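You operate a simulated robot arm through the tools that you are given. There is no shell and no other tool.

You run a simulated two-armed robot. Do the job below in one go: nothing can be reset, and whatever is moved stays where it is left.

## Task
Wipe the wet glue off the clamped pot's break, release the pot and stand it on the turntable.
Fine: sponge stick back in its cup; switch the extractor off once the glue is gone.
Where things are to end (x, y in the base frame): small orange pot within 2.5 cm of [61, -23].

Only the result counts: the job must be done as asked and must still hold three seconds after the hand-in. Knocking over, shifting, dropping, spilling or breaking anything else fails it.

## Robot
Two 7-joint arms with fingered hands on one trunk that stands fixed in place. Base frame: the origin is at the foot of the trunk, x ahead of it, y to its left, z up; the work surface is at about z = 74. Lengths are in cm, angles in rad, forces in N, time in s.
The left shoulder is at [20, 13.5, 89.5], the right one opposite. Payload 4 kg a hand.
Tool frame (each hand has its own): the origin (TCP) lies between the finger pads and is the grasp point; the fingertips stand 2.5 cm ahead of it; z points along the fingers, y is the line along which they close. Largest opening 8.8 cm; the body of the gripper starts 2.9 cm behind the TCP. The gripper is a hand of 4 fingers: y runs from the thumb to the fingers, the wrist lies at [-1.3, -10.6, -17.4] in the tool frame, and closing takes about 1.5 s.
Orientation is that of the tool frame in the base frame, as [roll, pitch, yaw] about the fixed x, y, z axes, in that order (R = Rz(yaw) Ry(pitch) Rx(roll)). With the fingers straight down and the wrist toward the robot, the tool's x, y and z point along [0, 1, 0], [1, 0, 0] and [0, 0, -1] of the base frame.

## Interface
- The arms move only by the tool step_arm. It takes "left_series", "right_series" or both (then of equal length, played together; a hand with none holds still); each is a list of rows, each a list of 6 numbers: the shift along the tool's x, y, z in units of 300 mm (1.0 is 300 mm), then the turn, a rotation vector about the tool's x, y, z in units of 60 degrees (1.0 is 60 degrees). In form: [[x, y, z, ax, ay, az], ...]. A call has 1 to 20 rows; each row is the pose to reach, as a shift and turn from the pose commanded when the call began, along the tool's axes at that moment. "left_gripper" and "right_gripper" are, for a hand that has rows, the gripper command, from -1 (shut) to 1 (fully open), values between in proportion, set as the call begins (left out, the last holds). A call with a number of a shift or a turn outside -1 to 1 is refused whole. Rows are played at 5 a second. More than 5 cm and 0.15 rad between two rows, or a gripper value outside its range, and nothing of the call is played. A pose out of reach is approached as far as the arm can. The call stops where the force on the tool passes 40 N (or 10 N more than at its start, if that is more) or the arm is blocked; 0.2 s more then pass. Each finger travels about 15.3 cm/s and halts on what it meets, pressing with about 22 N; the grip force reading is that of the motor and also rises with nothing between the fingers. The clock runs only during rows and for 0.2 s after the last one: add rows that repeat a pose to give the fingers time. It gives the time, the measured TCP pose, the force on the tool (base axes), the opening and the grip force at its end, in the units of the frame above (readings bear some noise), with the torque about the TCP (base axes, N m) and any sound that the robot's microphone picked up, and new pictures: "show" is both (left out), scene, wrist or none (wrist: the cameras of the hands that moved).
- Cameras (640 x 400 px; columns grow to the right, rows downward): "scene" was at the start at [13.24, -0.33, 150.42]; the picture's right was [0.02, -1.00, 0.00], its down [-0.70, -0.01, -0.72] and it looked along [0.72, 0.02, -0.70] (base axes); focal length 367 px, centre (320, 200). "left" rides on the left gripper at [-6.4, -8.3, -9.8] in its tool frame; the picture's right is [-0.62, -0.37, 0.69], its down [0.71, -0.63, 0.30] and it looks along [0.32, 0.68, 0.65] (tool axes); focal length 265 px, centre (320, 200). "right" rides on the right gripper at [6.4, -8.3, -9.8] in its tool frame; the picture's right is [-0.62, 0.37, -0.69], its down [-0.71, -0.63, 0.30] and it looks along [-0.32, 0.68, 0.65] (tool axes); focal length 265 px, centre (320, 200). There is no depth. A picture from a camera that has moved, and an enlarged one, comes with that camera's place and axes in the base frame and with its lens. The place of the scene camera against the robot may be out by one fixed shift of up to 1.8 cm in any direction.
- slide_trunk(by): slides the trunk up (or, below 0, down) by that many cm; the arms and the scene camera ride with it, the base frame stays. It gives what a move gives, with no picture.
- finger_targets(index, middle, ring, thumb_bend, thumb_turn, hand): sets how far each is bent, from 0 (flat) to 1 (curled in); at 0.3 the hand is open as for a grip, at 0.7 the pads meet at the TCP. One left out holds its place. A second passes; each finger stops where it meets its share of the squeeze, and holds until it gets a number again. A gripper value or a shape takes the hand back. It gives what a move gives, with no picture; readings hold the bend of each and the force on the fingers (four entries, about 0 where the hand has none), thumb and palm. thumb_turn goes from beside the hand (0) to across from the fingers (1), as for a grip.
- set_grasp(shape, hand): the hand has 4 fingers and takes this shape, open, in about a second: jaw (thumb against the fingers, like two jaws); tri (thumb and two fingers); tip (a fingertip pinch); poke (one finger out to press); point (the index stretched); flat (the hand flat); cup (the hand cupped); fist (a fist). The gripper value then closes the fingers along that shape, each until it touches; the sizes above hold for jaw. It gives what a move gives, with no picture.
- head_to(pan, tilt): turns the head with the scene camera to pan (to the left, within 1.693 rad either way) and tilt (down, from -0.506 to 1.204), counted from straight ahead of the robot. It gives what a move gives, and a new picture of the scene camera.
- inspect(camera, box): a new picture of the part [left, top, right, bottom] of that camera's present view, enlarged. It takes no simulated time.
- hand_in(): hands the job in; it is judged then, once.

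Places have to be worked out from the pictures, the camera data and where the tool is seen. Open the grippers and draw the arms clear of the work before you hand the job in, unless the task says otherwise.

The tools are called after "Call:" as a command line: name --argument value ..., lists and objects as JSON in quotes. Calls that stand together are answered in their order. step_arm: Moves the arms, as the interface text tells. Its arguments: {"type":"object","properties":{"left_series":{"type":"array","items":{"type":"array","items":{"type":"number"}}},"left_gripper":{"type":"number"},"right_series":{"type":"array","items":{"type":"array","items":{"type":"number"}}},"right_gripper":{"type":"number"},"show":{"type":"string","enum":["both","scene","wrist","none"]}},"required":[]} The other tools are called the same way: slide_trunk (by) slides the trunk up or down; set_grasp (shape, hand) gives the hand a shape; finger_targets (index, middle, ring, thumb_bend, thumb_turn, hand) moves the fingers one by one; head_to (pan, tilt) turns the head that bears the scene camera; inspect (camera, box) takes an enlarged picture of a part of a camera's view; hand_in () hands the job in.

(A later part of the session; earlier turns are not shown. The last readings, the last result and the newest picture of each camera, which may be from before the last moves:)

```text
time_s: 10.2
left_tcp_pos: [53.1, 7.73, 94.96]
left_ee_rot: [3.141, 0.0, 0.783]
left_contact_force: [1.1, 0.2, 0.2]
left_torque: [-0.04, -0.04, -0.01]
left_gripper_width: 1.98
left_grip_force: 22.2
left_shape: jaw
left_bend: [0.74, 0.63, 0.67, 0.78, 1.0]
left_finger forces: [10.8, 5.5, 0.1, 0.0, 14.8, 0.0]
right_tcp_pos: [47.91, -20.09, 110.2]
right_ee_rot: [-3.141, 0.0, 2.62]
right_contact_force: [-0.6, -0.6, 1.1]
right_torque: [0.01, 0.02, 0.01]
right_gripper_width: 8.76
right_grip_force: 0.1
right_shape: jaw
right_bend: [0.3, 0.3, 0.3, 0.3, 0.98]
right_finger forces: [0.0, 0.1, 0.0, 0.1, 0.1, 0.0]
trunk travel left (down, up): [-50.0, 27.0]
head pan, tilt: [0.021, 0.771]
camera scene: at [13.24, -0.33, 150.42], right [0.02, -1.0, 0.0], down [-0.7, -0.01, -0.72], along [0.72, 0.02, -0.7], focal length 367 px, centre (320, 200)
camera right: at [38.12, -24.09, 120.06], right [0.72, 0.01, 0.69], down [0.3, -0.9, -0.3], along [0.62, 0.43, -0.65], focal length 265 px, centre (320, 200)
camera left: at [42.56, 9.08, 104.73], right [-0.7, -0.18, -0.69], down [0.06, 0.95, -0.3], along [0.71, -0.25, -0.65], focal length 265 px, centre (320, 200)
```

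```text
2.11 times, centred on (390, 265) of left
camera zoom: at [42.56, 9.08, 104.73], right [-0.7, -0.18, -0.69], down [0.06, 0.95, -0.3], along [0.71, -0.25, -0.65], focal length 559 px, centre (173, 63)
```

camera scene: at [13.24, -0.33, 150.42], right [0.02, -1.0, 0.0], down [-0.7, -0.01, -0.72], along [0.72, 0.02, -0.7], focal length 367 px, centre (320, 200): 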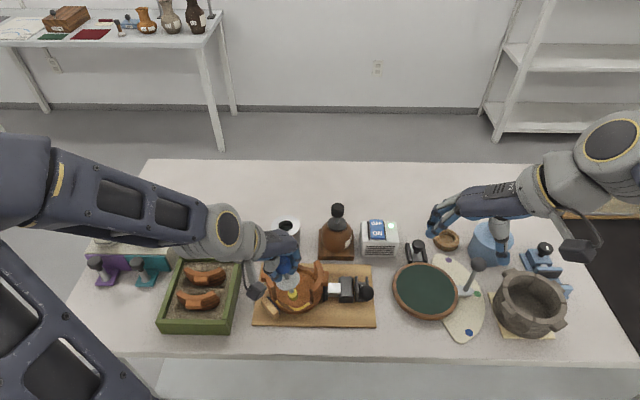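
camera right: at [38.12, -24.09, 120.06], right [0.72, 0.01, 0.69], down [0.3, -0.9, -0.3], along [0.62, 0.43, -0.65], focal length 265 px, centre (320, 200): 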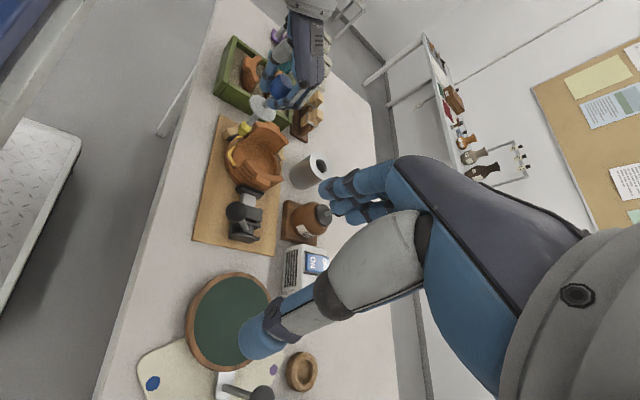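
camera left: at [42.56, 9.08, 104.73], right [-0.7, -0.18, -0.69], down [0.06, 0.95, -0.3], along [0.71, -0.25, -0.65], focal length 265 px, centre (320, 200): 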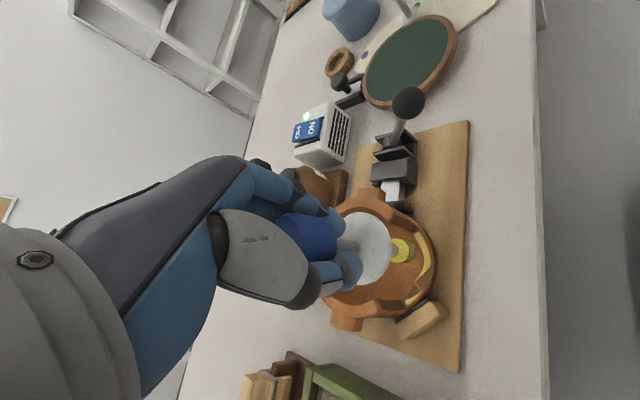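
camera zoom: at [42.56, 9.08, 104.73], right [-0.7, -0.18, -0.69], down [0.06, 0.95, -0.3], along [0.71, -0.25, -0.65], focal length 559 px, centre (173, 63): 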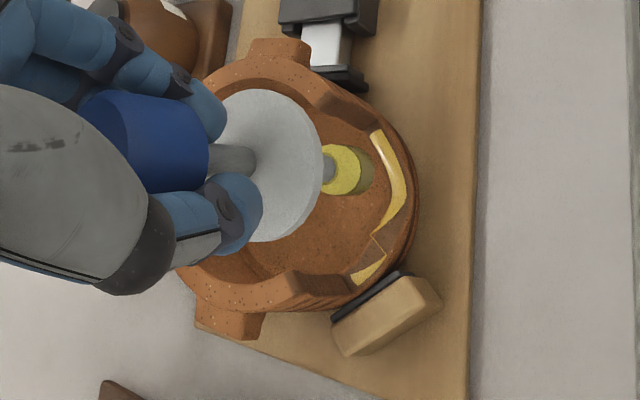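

Triangulating left and right cameras: sponge bottom ≈ [53.1, 6.2, 84.3]; the glue runs from about [55.5, 10, 78.4] through [54.1, 6, 78] to [55.5, 3.4, 77.9]. I move the sponge over the middle of the band and descend 5 cm, stopping just above.

Call:
step_arm --left_series '[[0.0095, 0.014, 0.034, 0, 0, 0], [0.0189, 0.0283, 0.067, 0, 0, 0], [0.0189, 0.0283, 0.1, 0, 0, 0], [0.0189, 0.0283, 0.133, 0, 0, 0], [0.0189, 0.0283, 0.167, 0, 0, 0], [0.0189, 0.0283, 0.167, 0, 0, 0]]' --show "none"

Call:
inspect --camera "scene" --box '[245, 240, 345, 330]'

Call:
inspect --camera "right" --box '[200, 90, 300, 180]'

Call:
inspect --camera "left" --box '[300, 170, 480, 360]'

```text
time_s: 11.6
left_tcp_pos: [54.03, 7.69, 89.91]
left_ee_rot: [3.142, 0.001, 0.786]
left_contact_force: [1.0, 0.6, 0.6]
left_torque: [0.01, 0.0, 0.0]
left_gripper_width: 1.99
left_grip_force: 21.9
left_shape: jaw
left_bend: [0.74, 0.63, 0.67, 0.78, 1.0]
left_finger forces: [11.0, 5.6, 0.0, 0.0, 14.9, 0.0]
right_tcp_pos: [47.97, -19.93, 110.34]
right_ee_rot: [-3.14, -0.002, 2.618]
right_contact_force: [0.4, 0.6, -0.1]
right_torque: [0.01, 0.02, 0.02]
right_gripper_width: 8.76
right_grip_force: 0.2
right_shape: jaw
right_bend: [0.3, 0.3, 0.3, 0.3, 0.98]
right_finger forces: [0.0, 0.1, 0.1, 0.0, 0.0, 0.1]
trunk travel left (down, up): [-50.0, 27.0]
head pan, tilt: [0.021, 0.771]
```

```text
4.44 times, centred on (295, 285) of scene
camera zoom: at [13.24, -0.33, 150.42], right [0.02, -1.0, 0.0], down [-0.7, -0.01, -0.72], along [0.72, 0.02, -0.7], focal length 1632 px, centre (431, -178)
```

zoom: 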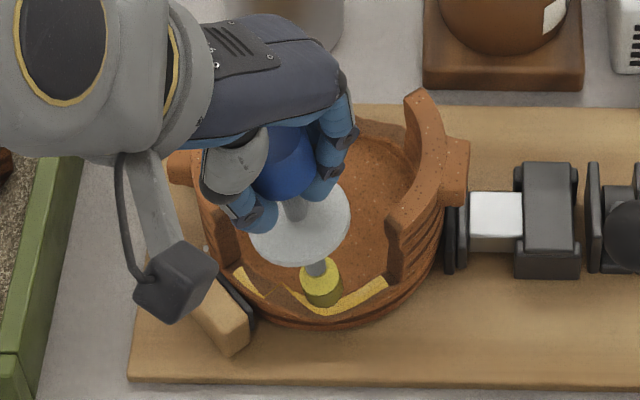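

```text
4.44 times, centred on (250, 135) of right
camera zoom: at [38.12, -24.08, 120.08], right [0.72, 0.01, 0.69], down [0.3, -0.9, -0.3], along [0.62, 0.43, -0.65], focal length 1180 px, centre (631, 489)
```

zoom: 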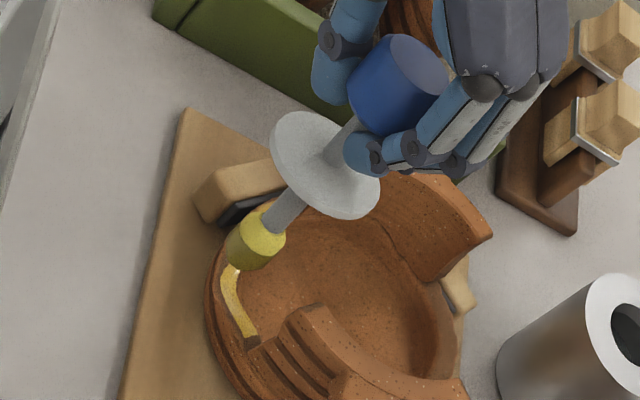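

```text
2.11 times, centred on (390, 265) of left
camera zoom: at [43.57, 8.91, 99.68], right [-0.7, -0.18, -0.69], down [0.06, 0.95, -0.3], along [0.71, -0.25, -0.65], focal length 559 px, centre (173, 63)
```

zoom: 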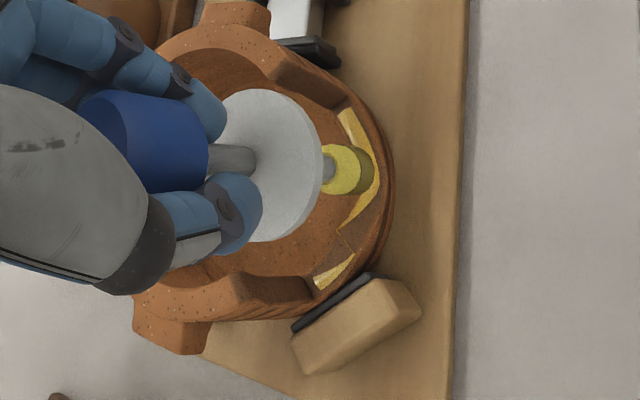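

The sponge is about 1 cm above the glue. I lower it gently 1 cm and check the force.

Call:
step_arm --left_series '[[0, 0, 0.01, 0, 0, 0], [0, 0, 0.02, 0, 0, 0], [0, 0, 0.03, 0, 0, 0], [0, 0, 0.037, 0, 0, 0], [0, 0, 0.037, 0, 0, 0]]' --show "none"

Call:
inspect --camera "right" --box '[200, 90, 300, 180]'

Call:
inspect --camera "left" --box '[300, 170, 480, 360]'

```text
time_s: 12.8
left_tcp_pos: [53.99, 7.67, 88.84]
left_ee_rot: [-3.14, 0.001, 0.786]
left_contact_force: [0.2, 0.3, -0.6]
left_torque: [-0.03, -0.02, -0.02]
left_gripper_width: 1.99
left_grip_force: 21.7
left_shape: jaw
left_bend: [0.74, 0.63, 0.67, 0.78, 1.0]
left_finger forces: [11.0, 5.5, 0.1, 0.0, 14.7, 0.0]
right_tcp_pos: [47.99, -20.16, 110.19]
right_ee_rot: [3.141, -0.001, 2.618]
right_contact_force: [0.6, -0.1, 0.2]
right_torque: [-0.01, -0.01, 0.01]
right_gripper_width: 8.78
right_grip_force: 0.1
right_shape: jaw
right_bend: [0.3, 0.3, 0.3, 0.3, 0.98]
right_finger forces: [0.1, 0.0, 0.1, 0.0, 0.0, 0.0]
trunk travel left (down, up): [-50.0, 27.0]
head pan, tilt: [0.021, 0.771]
```

```text
4.44 times, centred on (250, 135) of right
camera zoom: at [38.12, -24.08, 120.08], right [0.72, 0.01, 0.69], down [0.3, -0.9, -0.3], along [0.62, 0.43, -0.65], focal length 1180 px, centre (631, 489)
```

zoom: 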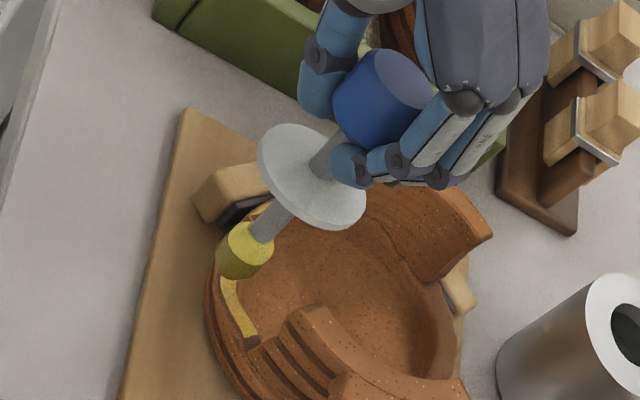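

```text
2.11 times, centred on (390, 265) of left
camera zoom: at [43.59, 9.0, 98.61], right [-0.7, -0.18, -0.69], down [0.06, 0.95, -0.3], along [0.71, -0.25, -0.65], focal length 559 px, centre (173, 63)
```

zoom: 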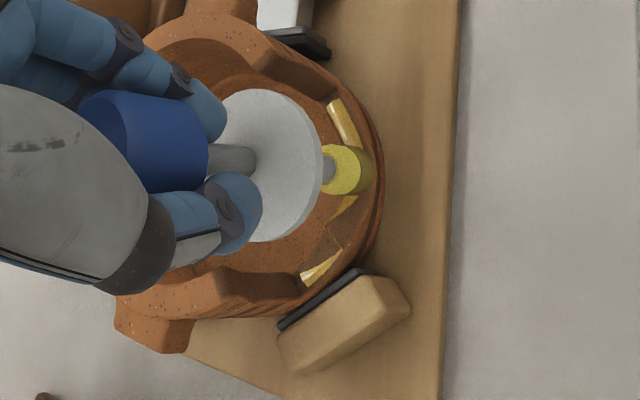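

Still no contact force at TCP z=88.84. I lower another 0.5 cm.

Call:
step_arm --left_series '[[0, 0, 0.005, 0, 0, 0], [0, 0, 0.01, 0, 0, 0], [0, 0, 0.015, 0, 0, 0], [0, 0, 0.017, 0, 0, 0]]' --show "none"

Call:
inspect --camera "right" --box '[200, 90, 300, 180]'

Call:
inspect --camera "left" --box '[300, 170, 480, 360]'

```text
time_s: 13.8
left_tcp_pos: [53.98, 7.69, 88.22]
left_ee_rot: [3.141, -0.001, 0.785]
left_contact_force: [-0.7, 0.0, -0.8]
left_torque: [0.01, 0.02, 0.0]
left_gripper_width: 1.98
left_grip_force: 22.1
left_shape: jaw
left_bend: [0.74, 0.63, 0.67, 0.78, 1.0]
left_finger forces: [11.1, 5.5, 0.1, 0.0, 14.8, 0.1]
right_tcp_pos: [47.89, -20.12, 110.28]
right_ee_rot: [-3.141, 0.001, 2.617]
right_contact_force: [0.4, -0.1, 0.2]
right_torque: [0.0, 0.01, -0.03]
right_gripper_width: 8.76
right_grip_force: 0.1
right_shape: jaw
right_bend: [0.3, 0.3, 0.3, 0.3, 0.98]
right_finger forces: [0.0, 0.0, 0.0, 0.0, 0.0, 0.0]
trunk travel left (down, up): [-50.0, 27.0]
head pan, tilt: [0.021, 0.771]
```

```text
4.44 times, centred on (250, 135) of right
camera zoom: at [38.12, -24.08, 120.08], right [0.72, 0.01, 0.69], down [0.3, -0.9, -0.3], along [0.62, 0.43, -0.65], focal length 1180 px, centre (631, 489)
```

zoom: 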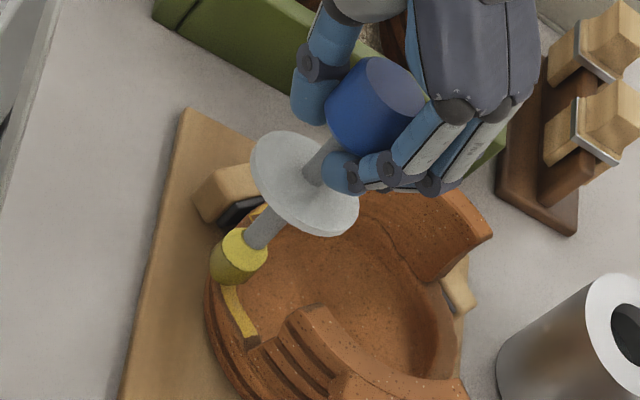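

```text
2.11 times, centred on (390, 265) of left
camera zoom: at [43.58, 8.96, 98.1], right [-0.7, -0.18, -0.69], down [0.06, 0.95, -0.3], along [0.71, -0.25, -0.65], focal length 559 px, centre (173, 63)
```

zoom: 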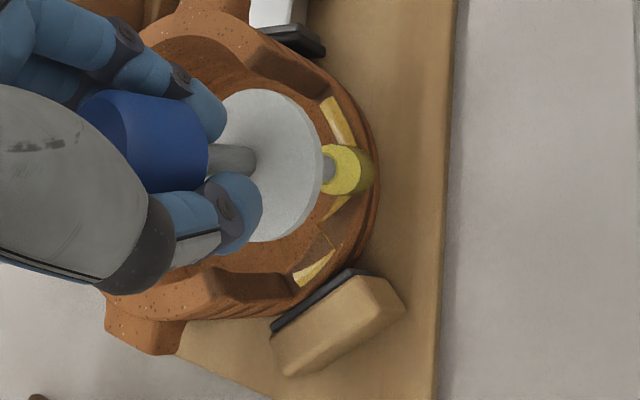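

Still no force; sponge bottom ≈ 77.5. I lower another 0.5 cm carefully.

Call:
step_arm --left_series '[[0, 0, 0.005, 0, 0, 0], [0, 0, 0.01, 0, 0, 0], [0, 0, 0.015, 0, 0, 0], [0, 0, 0.017, 0, 0, 0]]' --show "none"

Call:
inspect --camera "right" --box '[215, 110, 275, 165]'

Call:
inspect --camera "left" --box '[380, 190, 460, 300]'

Call:
inspect --camera "scene" --box '[265, 270, 335, 330]'

```text
time_s: 14.8
left_tcp_pos: [53.98, 7.71, 87.8]
left_ee_rot: [-3.141, 0.0, 0.784]
left_contact_force: [-0.2, -0.8, -1.4]
left_torque: [0.0, -0.03, 0.01]
left_gripper_width: 1.97
left_grip_force: 21.7
left_shape: jaw
left_bend: [0.74, 0.63, 0.67, 0.78, 1.0]
left_finger forces: [11.0, 5.6, 0.1, 0.0, 14.8, 0.0]
right_tcp_pos: [47.89, -19.99, 110.23]
right_ee_rot: [3.141, 0.001, 2.617]
right_contact_force: [0.1, -0.3, 0.9]
right_torque: [0.03, -0.01, -0.01]
right_gripper_width: 8.75
right_grip_force: 0.0
right_shape: jaw
right_bend: [0.3, 0.3, 0.3, 0.3, 0.98]
right_finger forces: [0.0, 0.0, 0.0, 0.0, 0.0, 0.0]
trunk travel left (down, up): [-50.0, 27.0]
head pan, tilt: [0.021, 0.771]
```

```text
7.27 times, centred on (245, 138) of right
camera zoom: at [38.12, -24.08, 120.08], right [0.72, 0.01, 0.69], down [0.3, -0.9, -0.3], along [0.62, 0.43, -0.65], focal length 1930 px, centre (866, 654)
```

zoom: 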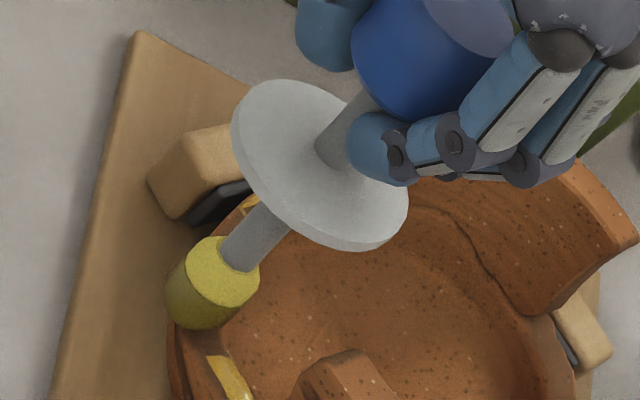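

```text
3.64 times, centred on (420, 245) of left
camera zoom: at [43.56, 8.95, 97.57], right [-0.7, -0.18, -0.69], down [0.06, 0.95, -0.3], along [0.71, -0.25, -0.65], focal length 965 px, centre (-44, 36)
```

zoom: 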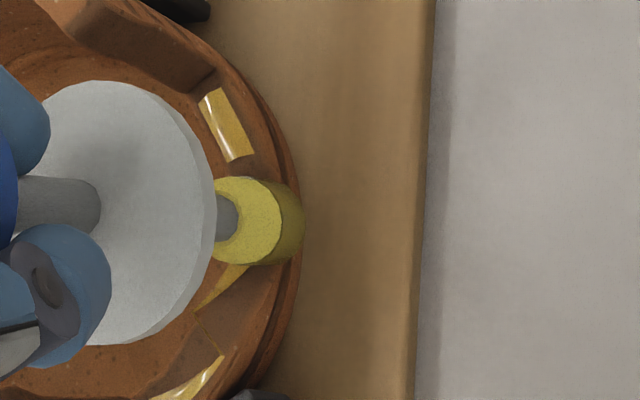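

```text
6.67 times, centred on (300, 300) of scene
camera zoom: at [13.24, -0.33, 150.42], right [0.02, -1.0, 0.0], down [-0.7, -0.01, -0.72], along [0.72, 0.02, -0.7], focal length 2448 px, centre (453, -467)
```

zoom: 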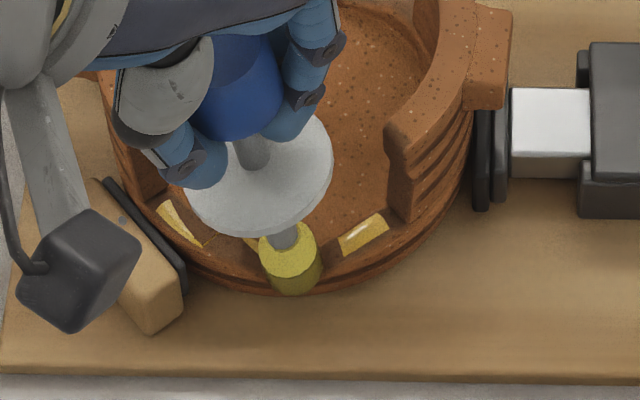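

The glue under the sponge already vanished on light contact, so wiping works with little force. I now sweep toward the right end while leaning the stick's top to the left so the disc guard clears the right wall.

Call:
step_arm --left_series '[[0.0055, 0.0056, 0.0024, -0.017, -0.017, 0], [0.0109, 0.0113, 0.0047, -0.0338, -0.0337, 0], [0.0147, 0.017, 0.0067, -0.0507, -0.0505, 0], [0.0184, 0.0226, 0.0087, -0.0676, -0.0674, 0], [0.021, 0.027, 0.0127, -0.0845, -0.0842, 0], [0.0236, 0.0315, 0.0167, -0.1015, -0.1011, 0], [0.0272, 0.0326, 0.0195, -0.1184, -0.118, 0], [0.0309, 0.0336, 0.0223, -0.1353, -0.1348, 0], [0.0298, 0.0395, 0.024, -0.1353, -0.1348, 0], [0.0286, 0.0454, 0.0257, -0.1353, -0.1348, 0], [0.0286, 0.0454, 0.0257, -0.1353, -0.1348, 0]]' --show "none"

Call:
inspect --camera "right" --box '[215, 110, 275, 165]'

Call:
inspect --camera "left" --box '[340, 170, 460, 300]'

Call:
inspect --camera "scene" --box '[265, 260, 335, 330]'

```text
time_s: 17.2
left_tcp_pos: [55.48, 7.28, 87.14]
left_ee_rot: [2.998, 0.142, 0.775]
left_contact_force: [0.8, 0.0, -0.3]
left_torque: [0.0, 0.0, 0.03]
left_gripper_width: 1.9
left_grip_force: 22.2
left_shape: jaw
left_bend: [0.75, 0.73, 0.67, 0.8, 1.0]
left_finger forces: [9.6, 5.0, 0.1, 0.1, 13.3, 0.0]
right_tcp_pos: [47.95, -20.11, 110.18]
right_ee_rot: [-3.14, -0.001, 2.618]
right_contact_force: [-0.1, -0.6, -0.1]
right_torque: [-0.01, 0.01, 0.05]
right_gripper_width: 8.74
right_grip_force: 0.1
right_shape: jaw
right_bend: [0.3, 0.3, 0.3, 0.3, 0.98]
right_finger forces: [0.0, 0.1, 0.1, 0.1, 0.0, 0.0]
trunk travel left (down, up): [-50.0, 27.0]
head pan, tilt: [0.021, 0.771]
```

```text
7.27 times, centred on (245, 138) of right
camera zoom: at [38.13, -24.08, 120.08], right [0.72, 0.01, 0.69], down [0.3, -0.9, -0.3], along [0.62, 0.43, -0.65], focal length 1930 px, centre (866, 654)
```

zoom: 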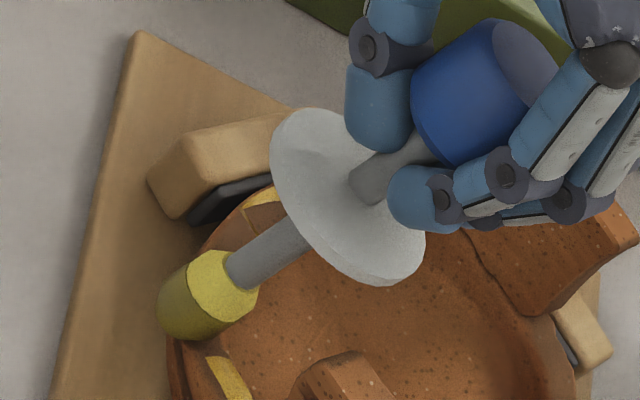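

```text
3.08 times, centred on (400, 235) of left
camera zoom: at [45.1, 10.54, 96.4], right [-0.7, -0.31, -0.64], down [0.06, 0.87, -0.49], along [0.71, -0.38, -0.59], focal length 817 px, centre (74, 92)
```

zoom: 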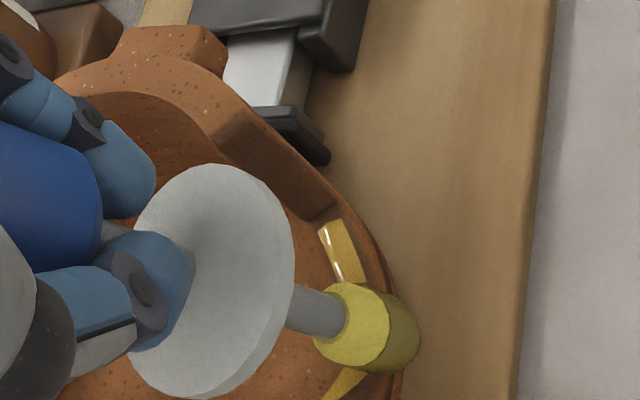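

```text
5.71 times, centred on (300, 295) of scene
camera zoom: at [13.24, -0.33, 150.42], right [0.02, -1.0, 0.0], down [-0.7, -0.02, -0.72], along [0.72, 0.02, -0.7], focal length 2098 px, centre (434, -343)
```

zoom: 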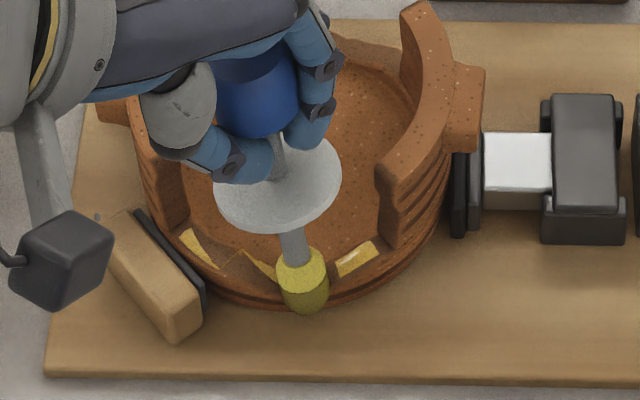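

The sponge dragged and the stick pivoted in my pinch instead of following; it is now at the outer front edge. I lift 4 cm clear and re-measure the stick's lean in the hand.

Call:
step_arm --left_series '[[-0.0047, 0.0047, -0.0327, 0, 0, 0], [-0.0094, 0.0094, -0.0653, 0, 0, 0], [-0.014, 0.0141, -0.098, 0, 0, 0], [-0.0187, 0.0188, -0.1307, 0, 0, 0], [-0.0187, 0.0188, -0.1307, 0, 0, 0]]' --show "none"

Call:
inspect --camera "right" --box '[205, 80, 305, 170]'

Call:
inspect --camera "left" --box '[300, 170, 480, 360]'

Call:
inspect --camera "scene" --box '[255, 240, 335, 330]'

```text
time_s: 18.4
left_tcp_pos: [55.66, 7.5, 91.03]
left_ee_rot: [2.999, 0.141, 0.776]
left_contact_force: [0.1, 0.3, -1.2]
left_torque: [-0.02, 0.01, 0.0]
left_gripper_width: 1.9
left_grip_force: 21.9
left_shape: jaw
left_bend: [0.75, 0.73, 0.67, 0.8, 1.0]
left_finger forces: [9.6, 4.8, 0.0, 0.0, 13.4, 0.0]
right_tcp_pos: [47.92, -20.13, 110.23]
right_ee_rot: [3.141, -0.001, 2.618]
right_contact_force: [0.9, 0.1, 0.1]
right_torque: [0.04, 0.04, 0.03]
right_gripper_width: 8.76
right_grip_force: 0.0
right_shape: jaw
right_bend: [0.3, 0.3, 0.3, 0.3, 0.98]
right_finger forces: [0.1, 0.1, 0.0, 0.0, 0.0, 0.0]
trunk travel left (down, up): [-50.0, 27.0]
head pan, tilt: [0.021, 0.771]
```

```text
4.44 times, centred on (255, 125) of right
camera zoom: at [38.13, -24.08, 120.08], right [0.72, 0.01, 0.69], down [0.3, -0.9, -0.3], along [0.62, 0.43, -0.65], focal length 1180 px, centre (609, 533)
```

zoom: 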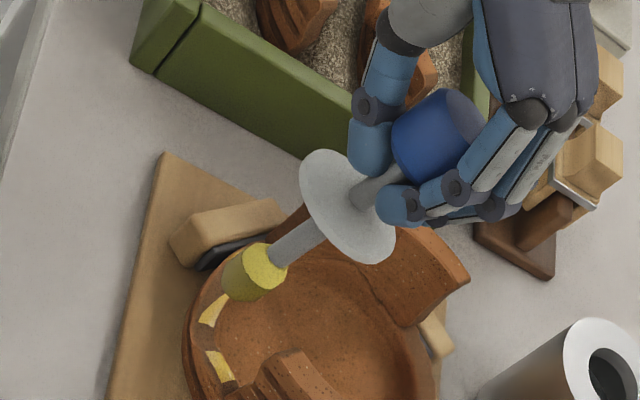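

```text
2.11 times, centred on (390, 265) of left
camera zoom: at [45.17, 10.58, 100.36], right [-0.7, -0.31, -0.64], down [0.06, 0.87, -0.49], along [0.71, -0.38, -0.59], focal length 559 px, centre (173, 63)
```

zoom: 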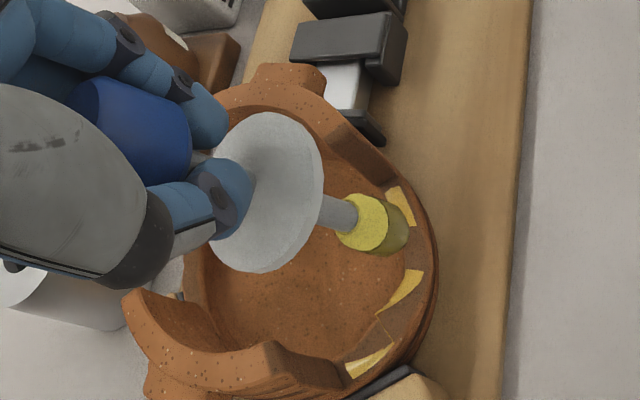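

```text
4.44 times, centred on (295, 285) of scene
camera zoom: at [13.24, -0.33, 150.42], right [0.02, -1.0, 0.0], down [-0.7, -0.01, -0.72], along [0.72, 0.02, -0.7], focal length 1632 px, centre (431, -178)
```

zoom: 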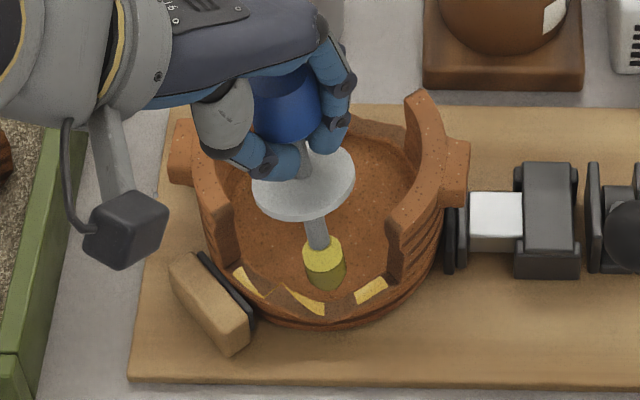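

The middle section of glue is gone. Sponge bottom is now ≈ [54.06, 5.87, 81.2]. I look at the break more closely to see its profile.

Call:
inspect --camera "scene" --box '[285, 290, 345, 325]'

Call:
inspect --camera "scene" --box '[285, 295, 315, 322]'

Call:
inspect --camera "left" --box '[400, 230, 450, 350]'

Call:
inspect --camera "right" --box '[240, 130, 275, 175]'

```text
10.67 times, centred on (315, 308) of scene
camera zoom: at [13.24, -0.33, 150.42], right [0.02, -1.0, 0.0], down [-0.7, -0.01, -0.72], along [0.72, 0.02, -0.7], focal length 3916 px, centre (373, -947)
```

zoom: 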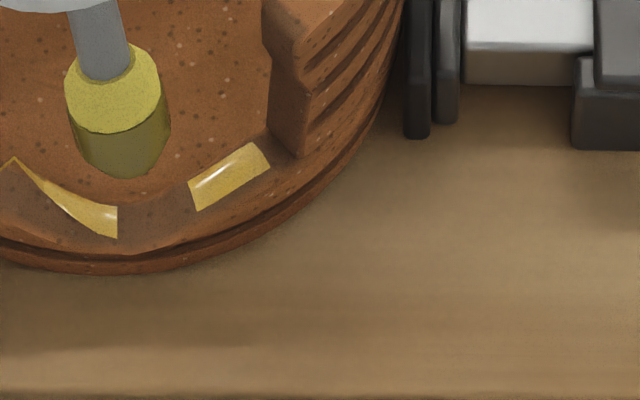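

```text
14.81 times, centred on (300, 308) of scene
camera zoom: at [13.24, -0.33, 150.42], right [0.02, -1.0, 0.0], down [-0.7, -0.01, -0.72], along [0.72, 0.02, -0.7], focal length 5439 px, centre (616, -1407)
```

zoom: 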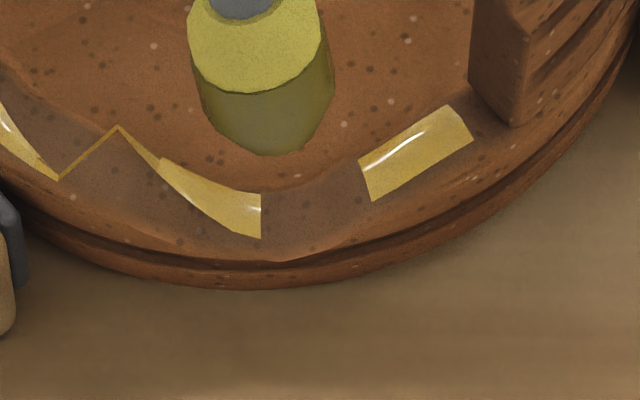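

```text
3.33 times, centred on (425, 290) of left
camera zoom: at [45.17, 10.58, 100.36], right [-0.7, -0.31, -0.64], down [0.06, 0.87, -0.49], along [0.71, -0.38, -0.59], focal length 885 px, centre (-30, -100)
```

zoom: 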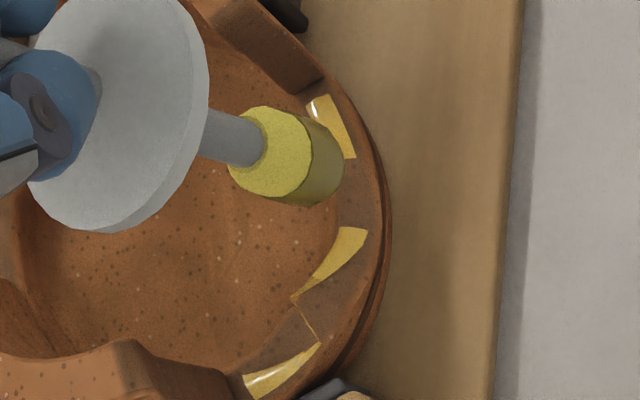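

```text
8.89 times, centred on (258, 152) of right
camera zoom: at [38.13, -24.08, 120.08], right [0.72, 0.01, 0.69], down [0.3, -0.9, -0.3], along [0.62, 0.43, -0.65], focal length 2359 px, centre (876, 622)
```

zoom: 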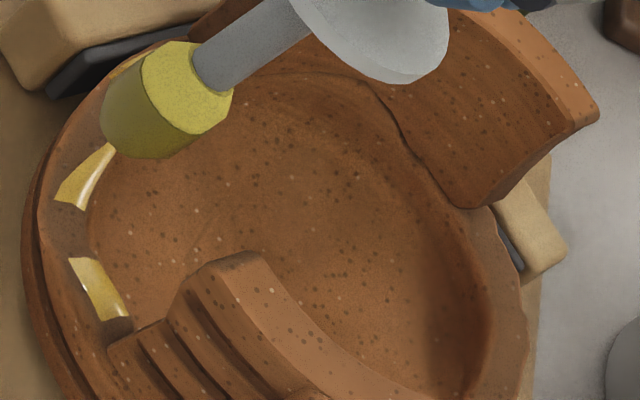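

The glue strip survives in three pieces: right (~[55.5, 4]), middle (~[55, 7.5], over a ridge) and left (~[55.3, 9.8]). Dabbing removes segments, so I'll dab each piece from above instead of dragging; first I lean the stick away from the right wall and hover over the right piece.

Call:
step_arm --left_series '[[-0.0044, -0.009, 0.0091, -0.0763, 0.009, -0.0049], [-0.0087, -0.018, 0.0182, -0.1527, 0.018, -0.0097], [-0.0131, -0.027, 0.0273, -0.229, 0.027, -0.0146], [-0.0174, -0.0359, 0.0364, -0.3053, 0.036, -0.0194], [-0.0174, -0.0359, 0.0364, -0.3053, 0.036, -0.0194]]' --show "none"

Call:
inspect --camera "right" --box '[205, 80, 305, 170]'

Call:
inspect --camera "left" --box '[300, 170, 480, 360]'

Call:
inspect --camera "scene" --box '[255, 240, 335, 330]'

```text
time_s: 19.6
left_tcp_pos: [56.04, 7.88, 89.72]
left_ee_rot: [2.683, 0.112, 0.805]
left_contact_force: [-0.3, -0.4, -0.3]
left_torque: [0.0, 0.0, -0.01]
left_gripper_width: 1.89
left_grip_force: 21.5
left_shape: jaw
left_bend: [0.75, 0.73, 0.67, 0.8, 1.0]
left_finger forces: [9.5, 4.6, 0.1, 0.1, 13.4, 0.0]
left hand out of reach, approached as far as the arm can: row 3, 4, 5
right_tcp_pos: [47.89, -20.11, 110.3]
right_ee_rot: [-3.141, 0.0, 2.618]
right_contact_force: [0.2, -0.1, 0.2]
right_torque: [0.0, -0.03, 0.0]
right_gripper_width: 8.75
right_grip_force: 0.1
right_shape: jaw
right_bend: [0.3, 0.3, 0.3, 0.3, 0.98]
right_finger forces: [0.0, 0.0, 0.0, 0.0, 0.1, 0.1]
trunk travel left (down, up): [-50.0, 27.0]
head pan, tilt: [0.021, 0.771]
```

```text
4.44 times, centred on (255, 125) of right
camera zoom: at [38.12, -24.08, 120.08], right [0.72, 0.01, 0.69], down [0.3, -0.9, -0.3], along [0.62, 0.43, -0.65], focal length 1180 px, centre (609, 533)
```

zoom: 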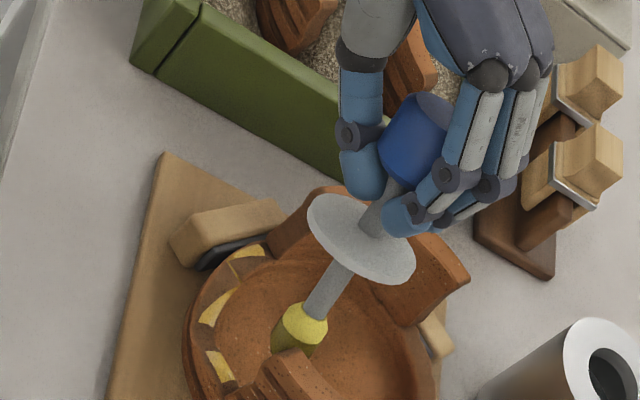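

```text
2.11 times, centred on (390, 265) of left
camera zoom: at [43.41, 11.89, 95.43], right [-0.5, -0.49, -0.71], down [0.14, 0.77, -0.63], along [0.85, -0.42, -0.32], focal length 559 px, centre (173, 63)
```

zoom: 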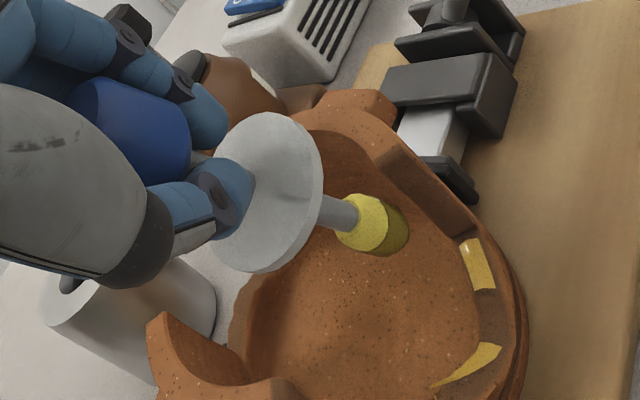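

```text
4.44 times, centred on (295, 285) of scene
camera zoom: at [13.24, -0.34, 150.42], right [0.02, -1.0, 0.0], down [-0.7, -0.01, -0.72], along [0.72, 0.02, -0.7], focal length 1632 px, centre (431, -178)
```

zoom: 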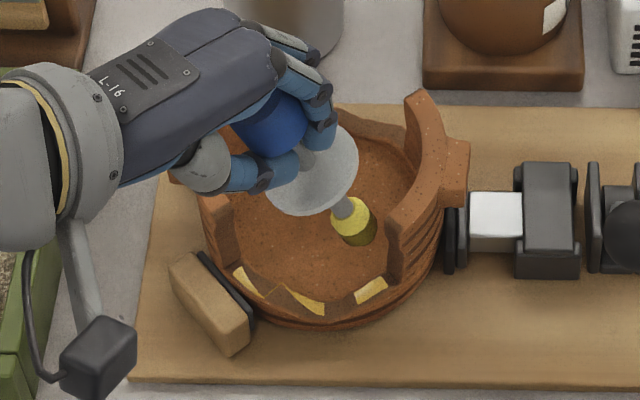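

The lean toward the robot ran out of reach with this hand yaw. I'll rise slightly and turn the hand so the wrist comes from the left, with the stick leaning away from the right wall, hovering over the right glue piece.

Call:
step_arm --left_series '[[-0.0117, 0.0179, -0.0333, 0.0047, 0.0047, 0.1018], [-0.0234, 0.0357, -0.0663, 0.0095, 0.0094, 0.2036], [-0.0315, 0.0389, -0.0698, 0.0142, 0.0141, 0.3054], [-0.0395, 0.0421, -0.0732, 0.019, 0.0188, 0.4073], [-0.0475, 0.0453, -0.0767, 0.0237, 0.0235, 0.5091], [-0.0556, 0.0486, -0.0801, 0.0284, 0.0282, 0.6109], [-0.0599, 0.0371, -0.0539, 0.0332, 0.0329, 0.7127], [-0.0642, 0.0257, -0.0276, 0.0379, 0.0376, 0.8145], [-0.0642, 0.0257, -0.0276, 0.0379, 0.0376, 0.8145]]' --show "none"

Call:
inspect --camera "right" --box '[205, 80, 305, 170]'

Call:
inspect --camera "left" --box '[300, 170, 480, 360]'

Call:
inspect --camera "scene" --box '[255, 240, 335, 330]'

```text
time_s: 21.6
left_tcp_pos: [55.06, 6.53, 90.78]
left_ee_rot: [2.793, -0.279, 0.037]
left_contact_force: [0.0, -0.1, -0.6]
left_torque: [0.03, 0.04, 0.0]
left_gripper_width: 1.85
left_grip_force: 21.4
left_shape: jaw
left_bend: [0.75, 0.73, 0.67, 0.8, 1.0]
left_finger forces: [9.2, 4.8, 0.0, 0.1, 13.5, 0.0]
right_tcp_pos: [47.84, -19.95, 110.21]
right_ee_rot: [3.141, 0.0, 2.618]
right_contact_force: [-0.4, -0.4, 0.0]
right_torque: [-0.01, 0.02, 0.0]
right_gripper_width: 8.75
right_grip_force: 0.1
right_shape: jaw
right_bend: [0.3, 0.3, 0.3, 0.3, 0.98]
right_finger forces: [0.0, 0.0, 0.1, 0.0, 0.1, 0.0]
trunk travel left (down, up): [-50.0, 27.0]
head pan, tilt: [0.021, 0.771]
```

```text
4.44 times, centred on (255, 125) of right
camera zoom: at [38.12, -24.08, 120.08], right [0.72, 0.01, 0.69], down [0.3, -0.9, -0.3], along [0.62, 0.43, -0.65], focal length 1180 px, centre (609, 533)
```

zoom: 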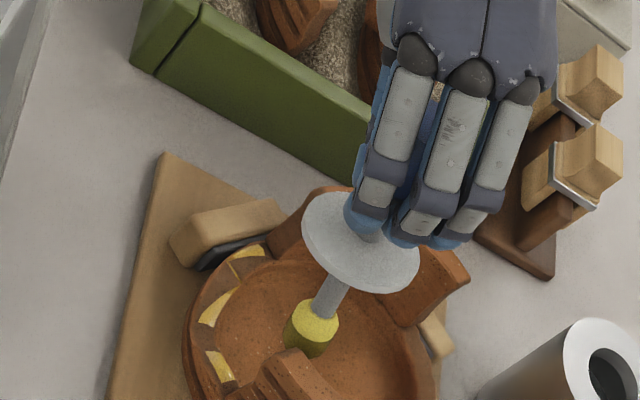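

```text
2.11 times, centred on (390, 265) of left
camera zoom: at [46.64, 17.35, 95.16], right [-0.39, 0.1, -0.92], down [0.81, 0.52, -0.28], along [0.45, -0.85, -0.28], focal length 559 px, centre (173, 63)
```

zoom: 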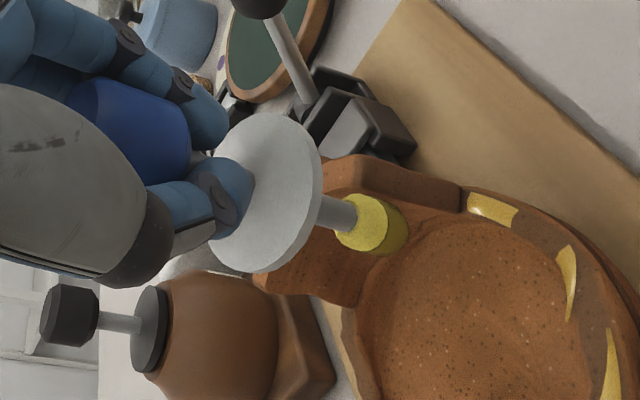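

```text
4.44 times, centred on (295, 285) of scene
camera zoom: at [13.24, -0.33, 150.42], right [0.02, -1.0, 0.0], down [-0.7, -0.02, -0.72], along [0.72, 0.02, -0.7], focal length 1632 px, centre (431, -178)
```

zoom: 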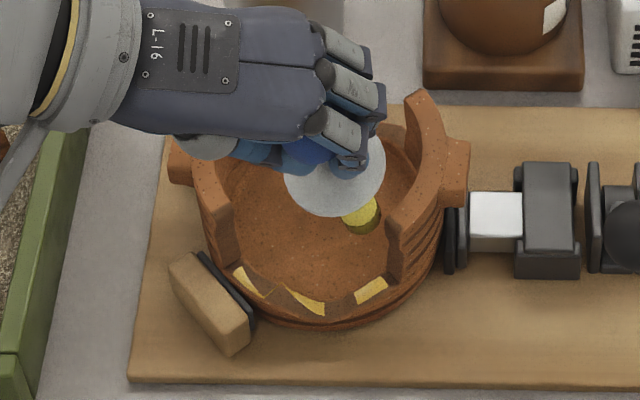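

The hand now reaches with margin. The sponge bottom is ≈ [57.2, 4.1, 81]; I move it 1.7 cm toward the robot onto the right glue piece and lower 2.5 cm.

Call:
step_arm --left_series '[[-0.0182, 0.0022, -0.0048, 0, 0, 0], [-0.0364, 0.0043, -0.0095, 0, 0, 0], [-0.0546, 0.0065, -0.0143, 0, 0, 0], [-0.0623, -0.0026, 0.0108, 0, 0, 0], [-0.0699, -0.0117, 0.0359, 0, 0, 0], [-0.0776, -0.0208, 0.061, 0, 0, 0], [-0.0776, -0.0208, 0.061, 0, 0, 0]]' --show "none"

Call:
inspect --camera "right" --box '[205, 100, 285, 180]'

Call:
inspect --camera "left" --box '[340, 170, 500, 330]'

Call:
inspect --camera "scene" --box '[265, 260, 345, 330]'

```text
time_s: 23.2
left_tcp_pos: [53.31, 6.3, 88.49]
left_ee_rot: [2.794, -0.279, 0.038]
left_contact_force: [0.5, 0.1, -0.1]
left_torque: [0.02, 0.03, -0.02]
left_gripper_width: 1.89
left_grip_force: 21.4
left_shape: jaw
left_bend: [0.75, 0.73, 0.67, 0.8, 1.0]
left_finger forces: [9.3, 4.7, 0.0, 0.0, 13.7, 0.1]
right_tcp_pos: [47.87, -20.15, 110.31]
right_ee_rot: [-3.141, 0.001, 2.619]
right_contact_force: [0.2, -0.6, -0.2]
right_torque: [0.01, 0.04, 0.01]
right_gripper_width: 8.74
right_grip_force: 0.1
right_shape: jaw
right_bend: [0.3, 0.3, 0.3, 0.3, 0.98]
right_finger forces: [0.0, 0.0, 0.0, 0.1, 0.0, 0.0]
trunk travel left (down, up): [-50.0, 27.0]
head pan, tilt: [0.021, 0.771]
```

```text
5.00 times, centred on (245, 140) of right
camera zoom: at [38.12, -24.08, 120.08], right [0.72, 0.01, 0.69], down [0.3, -0.9, -0.3], along [0.62, 0.43, -0.65], focal length 1327 px, centre (695, 500)
```

zoom: 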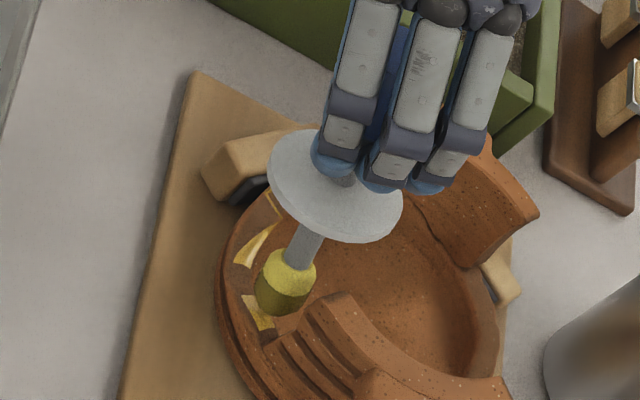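

```text
2.50 times, centred on (420, 250) of left
camera zoom: at [44.93, 17.17, 92.77], right [-0.39, 0.1, -0.92], down [0.81, 0.52, -0.28], along [0.45, -0.85, -0.28], focal length 664 px, centre (70, 75)
```

zoom: 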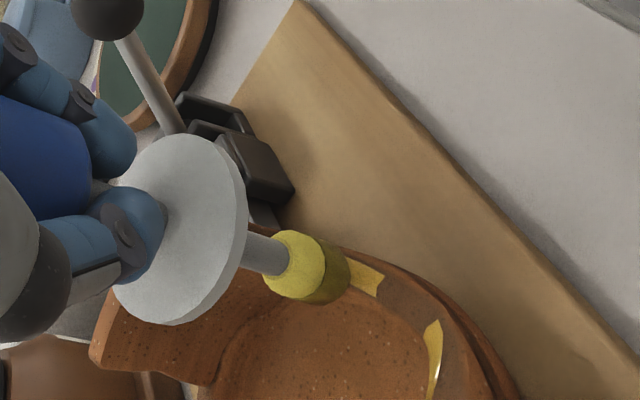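

```text
5.71 times, centred on (305, 295) of scene
camera zoom: at [13.24, -0.33, 150.42], right [0.02, -1.0, 0.0], down [-0.7, -0.01, -0.72], along [0.72, 0.02, -0.7], focal length 2098 px, centre (406, -343)
```

zoom: 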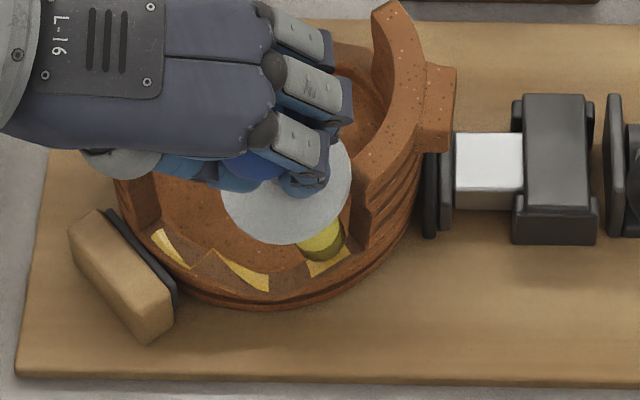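

The sponge is about 1 cm above the right glue piece. I lower 1.2 cm onto it.

Call:
step_arm --left_series '[[-0.0044, -0.0024, 0.0089, 0, 0, 0], [-0.0088, -0.0048, 0.0178, 0, 0, 0], [-0.0131, -0.0072, 0.0266, 0, 0, 0], [-0.0175, -0.0096, 0.0355, 0, 0, 0], [-0.0175, -0.0096, 0.0355, 0, 0, 0]]' --show "none"

Call:
inspect --camera "right" --box '[205, 100, 285, 180]'

Call:
inspect --camera "left" --box '[340, 170, 500, 330]'

Call:
inspect --camera "scene" --box '[265, 260, 345, 330]'

```text
time_s: 24.4
left_tcp_pos: [52.99, 6.36, 87.22]
left_ee_rot: [2.794, -0.279, 0.038]
left_contact_force: [0.7, -1.0, -0.2]
left_torque: [-0.01, -0.04, -0.02]
left_gripper_width: 1.87
left_grip_force: 22.5
left_shape: jaw
left_bend: [0.75, 0.73, 0.67, 0.8, 1.0]
left_finger forces: [9.3, 4.8, 0.0, 0.1, 13.5, 0.1]
right_tcp_pos: [47.9, -20.07, 110.23]
right_ee_rot: [-3.141, 0.0, 2.618]
right_contact_force: [-0.9, -0.2, -0.2]
right_torque: [-0.04, -0.01, -0.03]
right_gripper_width: 8.79
right_grip_force: 0.1
right_shape: jaw
right_bend: [0.3, 0.3, 0.3, 0.3, 0.98]
right_finger forces: [0.1, 0.0, 0.1, 0.0, 0.0, 0.1]
trunk travel left (down, up): [-50.0, 27.0]
head pan, tilt: [0.021, 0.771]
```

```text
5.00 times, centred on (245, 140) of right
camera zoom: at [38.12, -24.08, 120.08], right [0.72, 0.01, 0.69], down [0.3, -0.9, -0.3], along [0.62, 0.43, -0.65], focal length 1327 px, centre (695, 500)
```

zoom: 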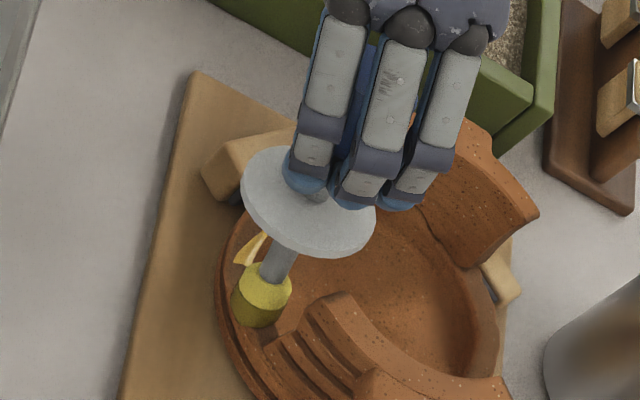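

```text
2.50 times, centred on (420, 250) of left
camera zoom: at [44.62, 17.03, 91.52], right [-0.39, 0.1, -0.92], down [0.81, 0.52, -0.28], along [0.45, -0.85, -0.28], focal length 664 px, centre (70, 75)
```

zoom: 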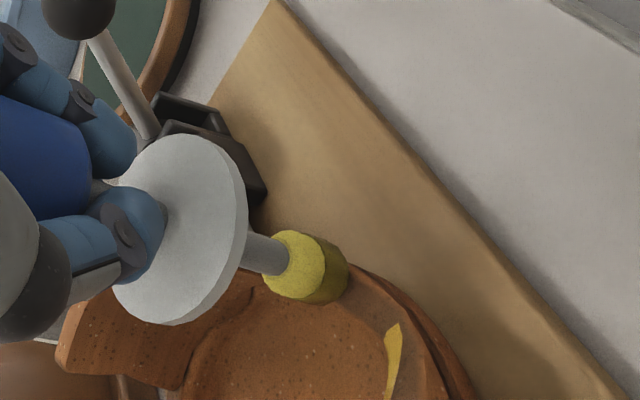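

```text
5.71 times, centred on (305, 295) of scene
camera zoom: at [13.24, -0.33, 150.42], right [0.02, -1.0, 0.0], down [-0.7, -0.01, -0.72], along [0.72, 0.02, -0.7], focal length 2098 px, centre (406, -343)
```

zoom: 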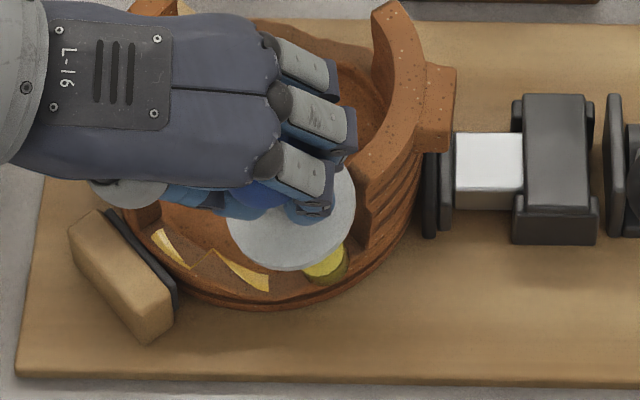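

The visible right piece disappeared under the sponge. I lift 2.5 cm to check whether any residue remains near the wall.

Call:
step_arm --left_series '[[0.0077, 0.0091, -0.0251, 0, 0, 0], [0.0153, 0.0182, -0.0502, 0, 0, 0], [0.023, 0.0273, -0.0753, 0, 0, 0], [0.023, 0.0273, -0.0753, 0, 0, 0]]' --show "none"

Call:
inspect --camera "right" --box '[215, 110, 275, 180]'

Call:
inspect --camera "left" --box '[340, 170, 500, 330]'

Call:
inspect --camera "scene" --box '[275, 280, 335, 325]'

```text
time_s: 25.4
left_tcp_pos: [52.78, 6.34, 89.75]
left_ee_rot: [2.793, -0.28, 0.04]
left_contact_force: [-0.5, -0.2, 0.6]
left_torque: [0.04, -0.02, -0.01]
left_gripper_width: 1.85
left_grip_force: 21.9
left_shape: jaw
left_bend: [0.75, 0.73, 0.67, 0.8, 1.0]
left_finger forces: [9.3, 4.7, 0.0, 0.0, 13.6, 0.1]
right_tcp_pos: [47.86, -20.04, 110.21]
right_ee_rot: [3.141, 0.0, 2.618]
right_contact_force: [0.2, 0.4, 0.7]
right_torque: [-0.02, 0.0, 0.01]
right_gripper_width: 8.75
right_grip_force: 0.1
right_shape: jaw
right_bend: [0.3, 0.3, 0.3, 0.3, 0.98]
right_finger forces: [0.0, 0.0, 0.0, 0.0, 0.0, 0.0]
trunk travel left (down, up): [-50.0, 27.0]
head pan, tilt: [0.021, 0.771]
```

```text
5.71 times, centred on (245, 145) of right
camera zoom: at [38.12, -24.08, 120.08], right [0.72, 0.01, 0.69], down [0.3, -0.9, -0.3], along [0.62, 0.43, -0.65], focal length 1517 px, centre (749, 514)
```

zoom: 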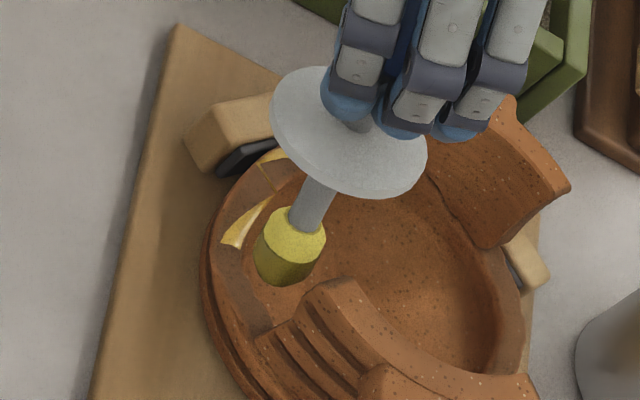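

```text
2.50 times, centred on (420, 250) of left
camera zoom: at [44.57, 17.09, 94.04], right [-0.39, 0.1, -0.92], down [0.81, 0.52, -0.28], along [0.45, -0.85, -0.28], focal length 664 px, centre (70, 75)
```

zoom: 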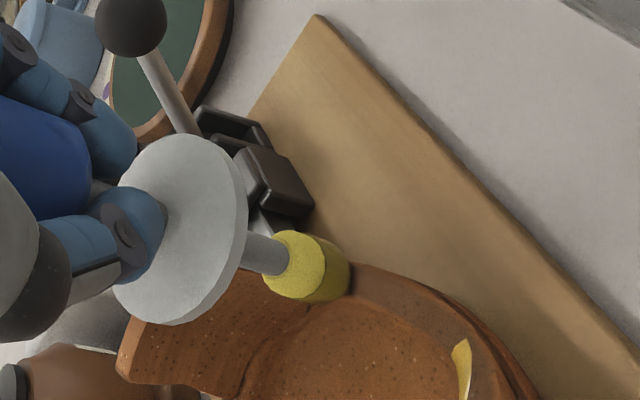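

```text
8.89 times, centred on (305, 302) of scene
camera zoom: at [13.24, -0.33, 150.42], right [0.02, -1.0, 0.0], down [-0.7, -0.01, -0.72], along [0.72, 0.02, -0.7], focal length 3264 px, centre (453, -711)
```

zoom: 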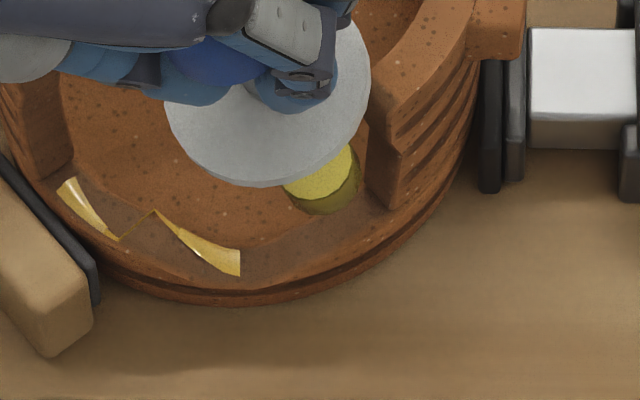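

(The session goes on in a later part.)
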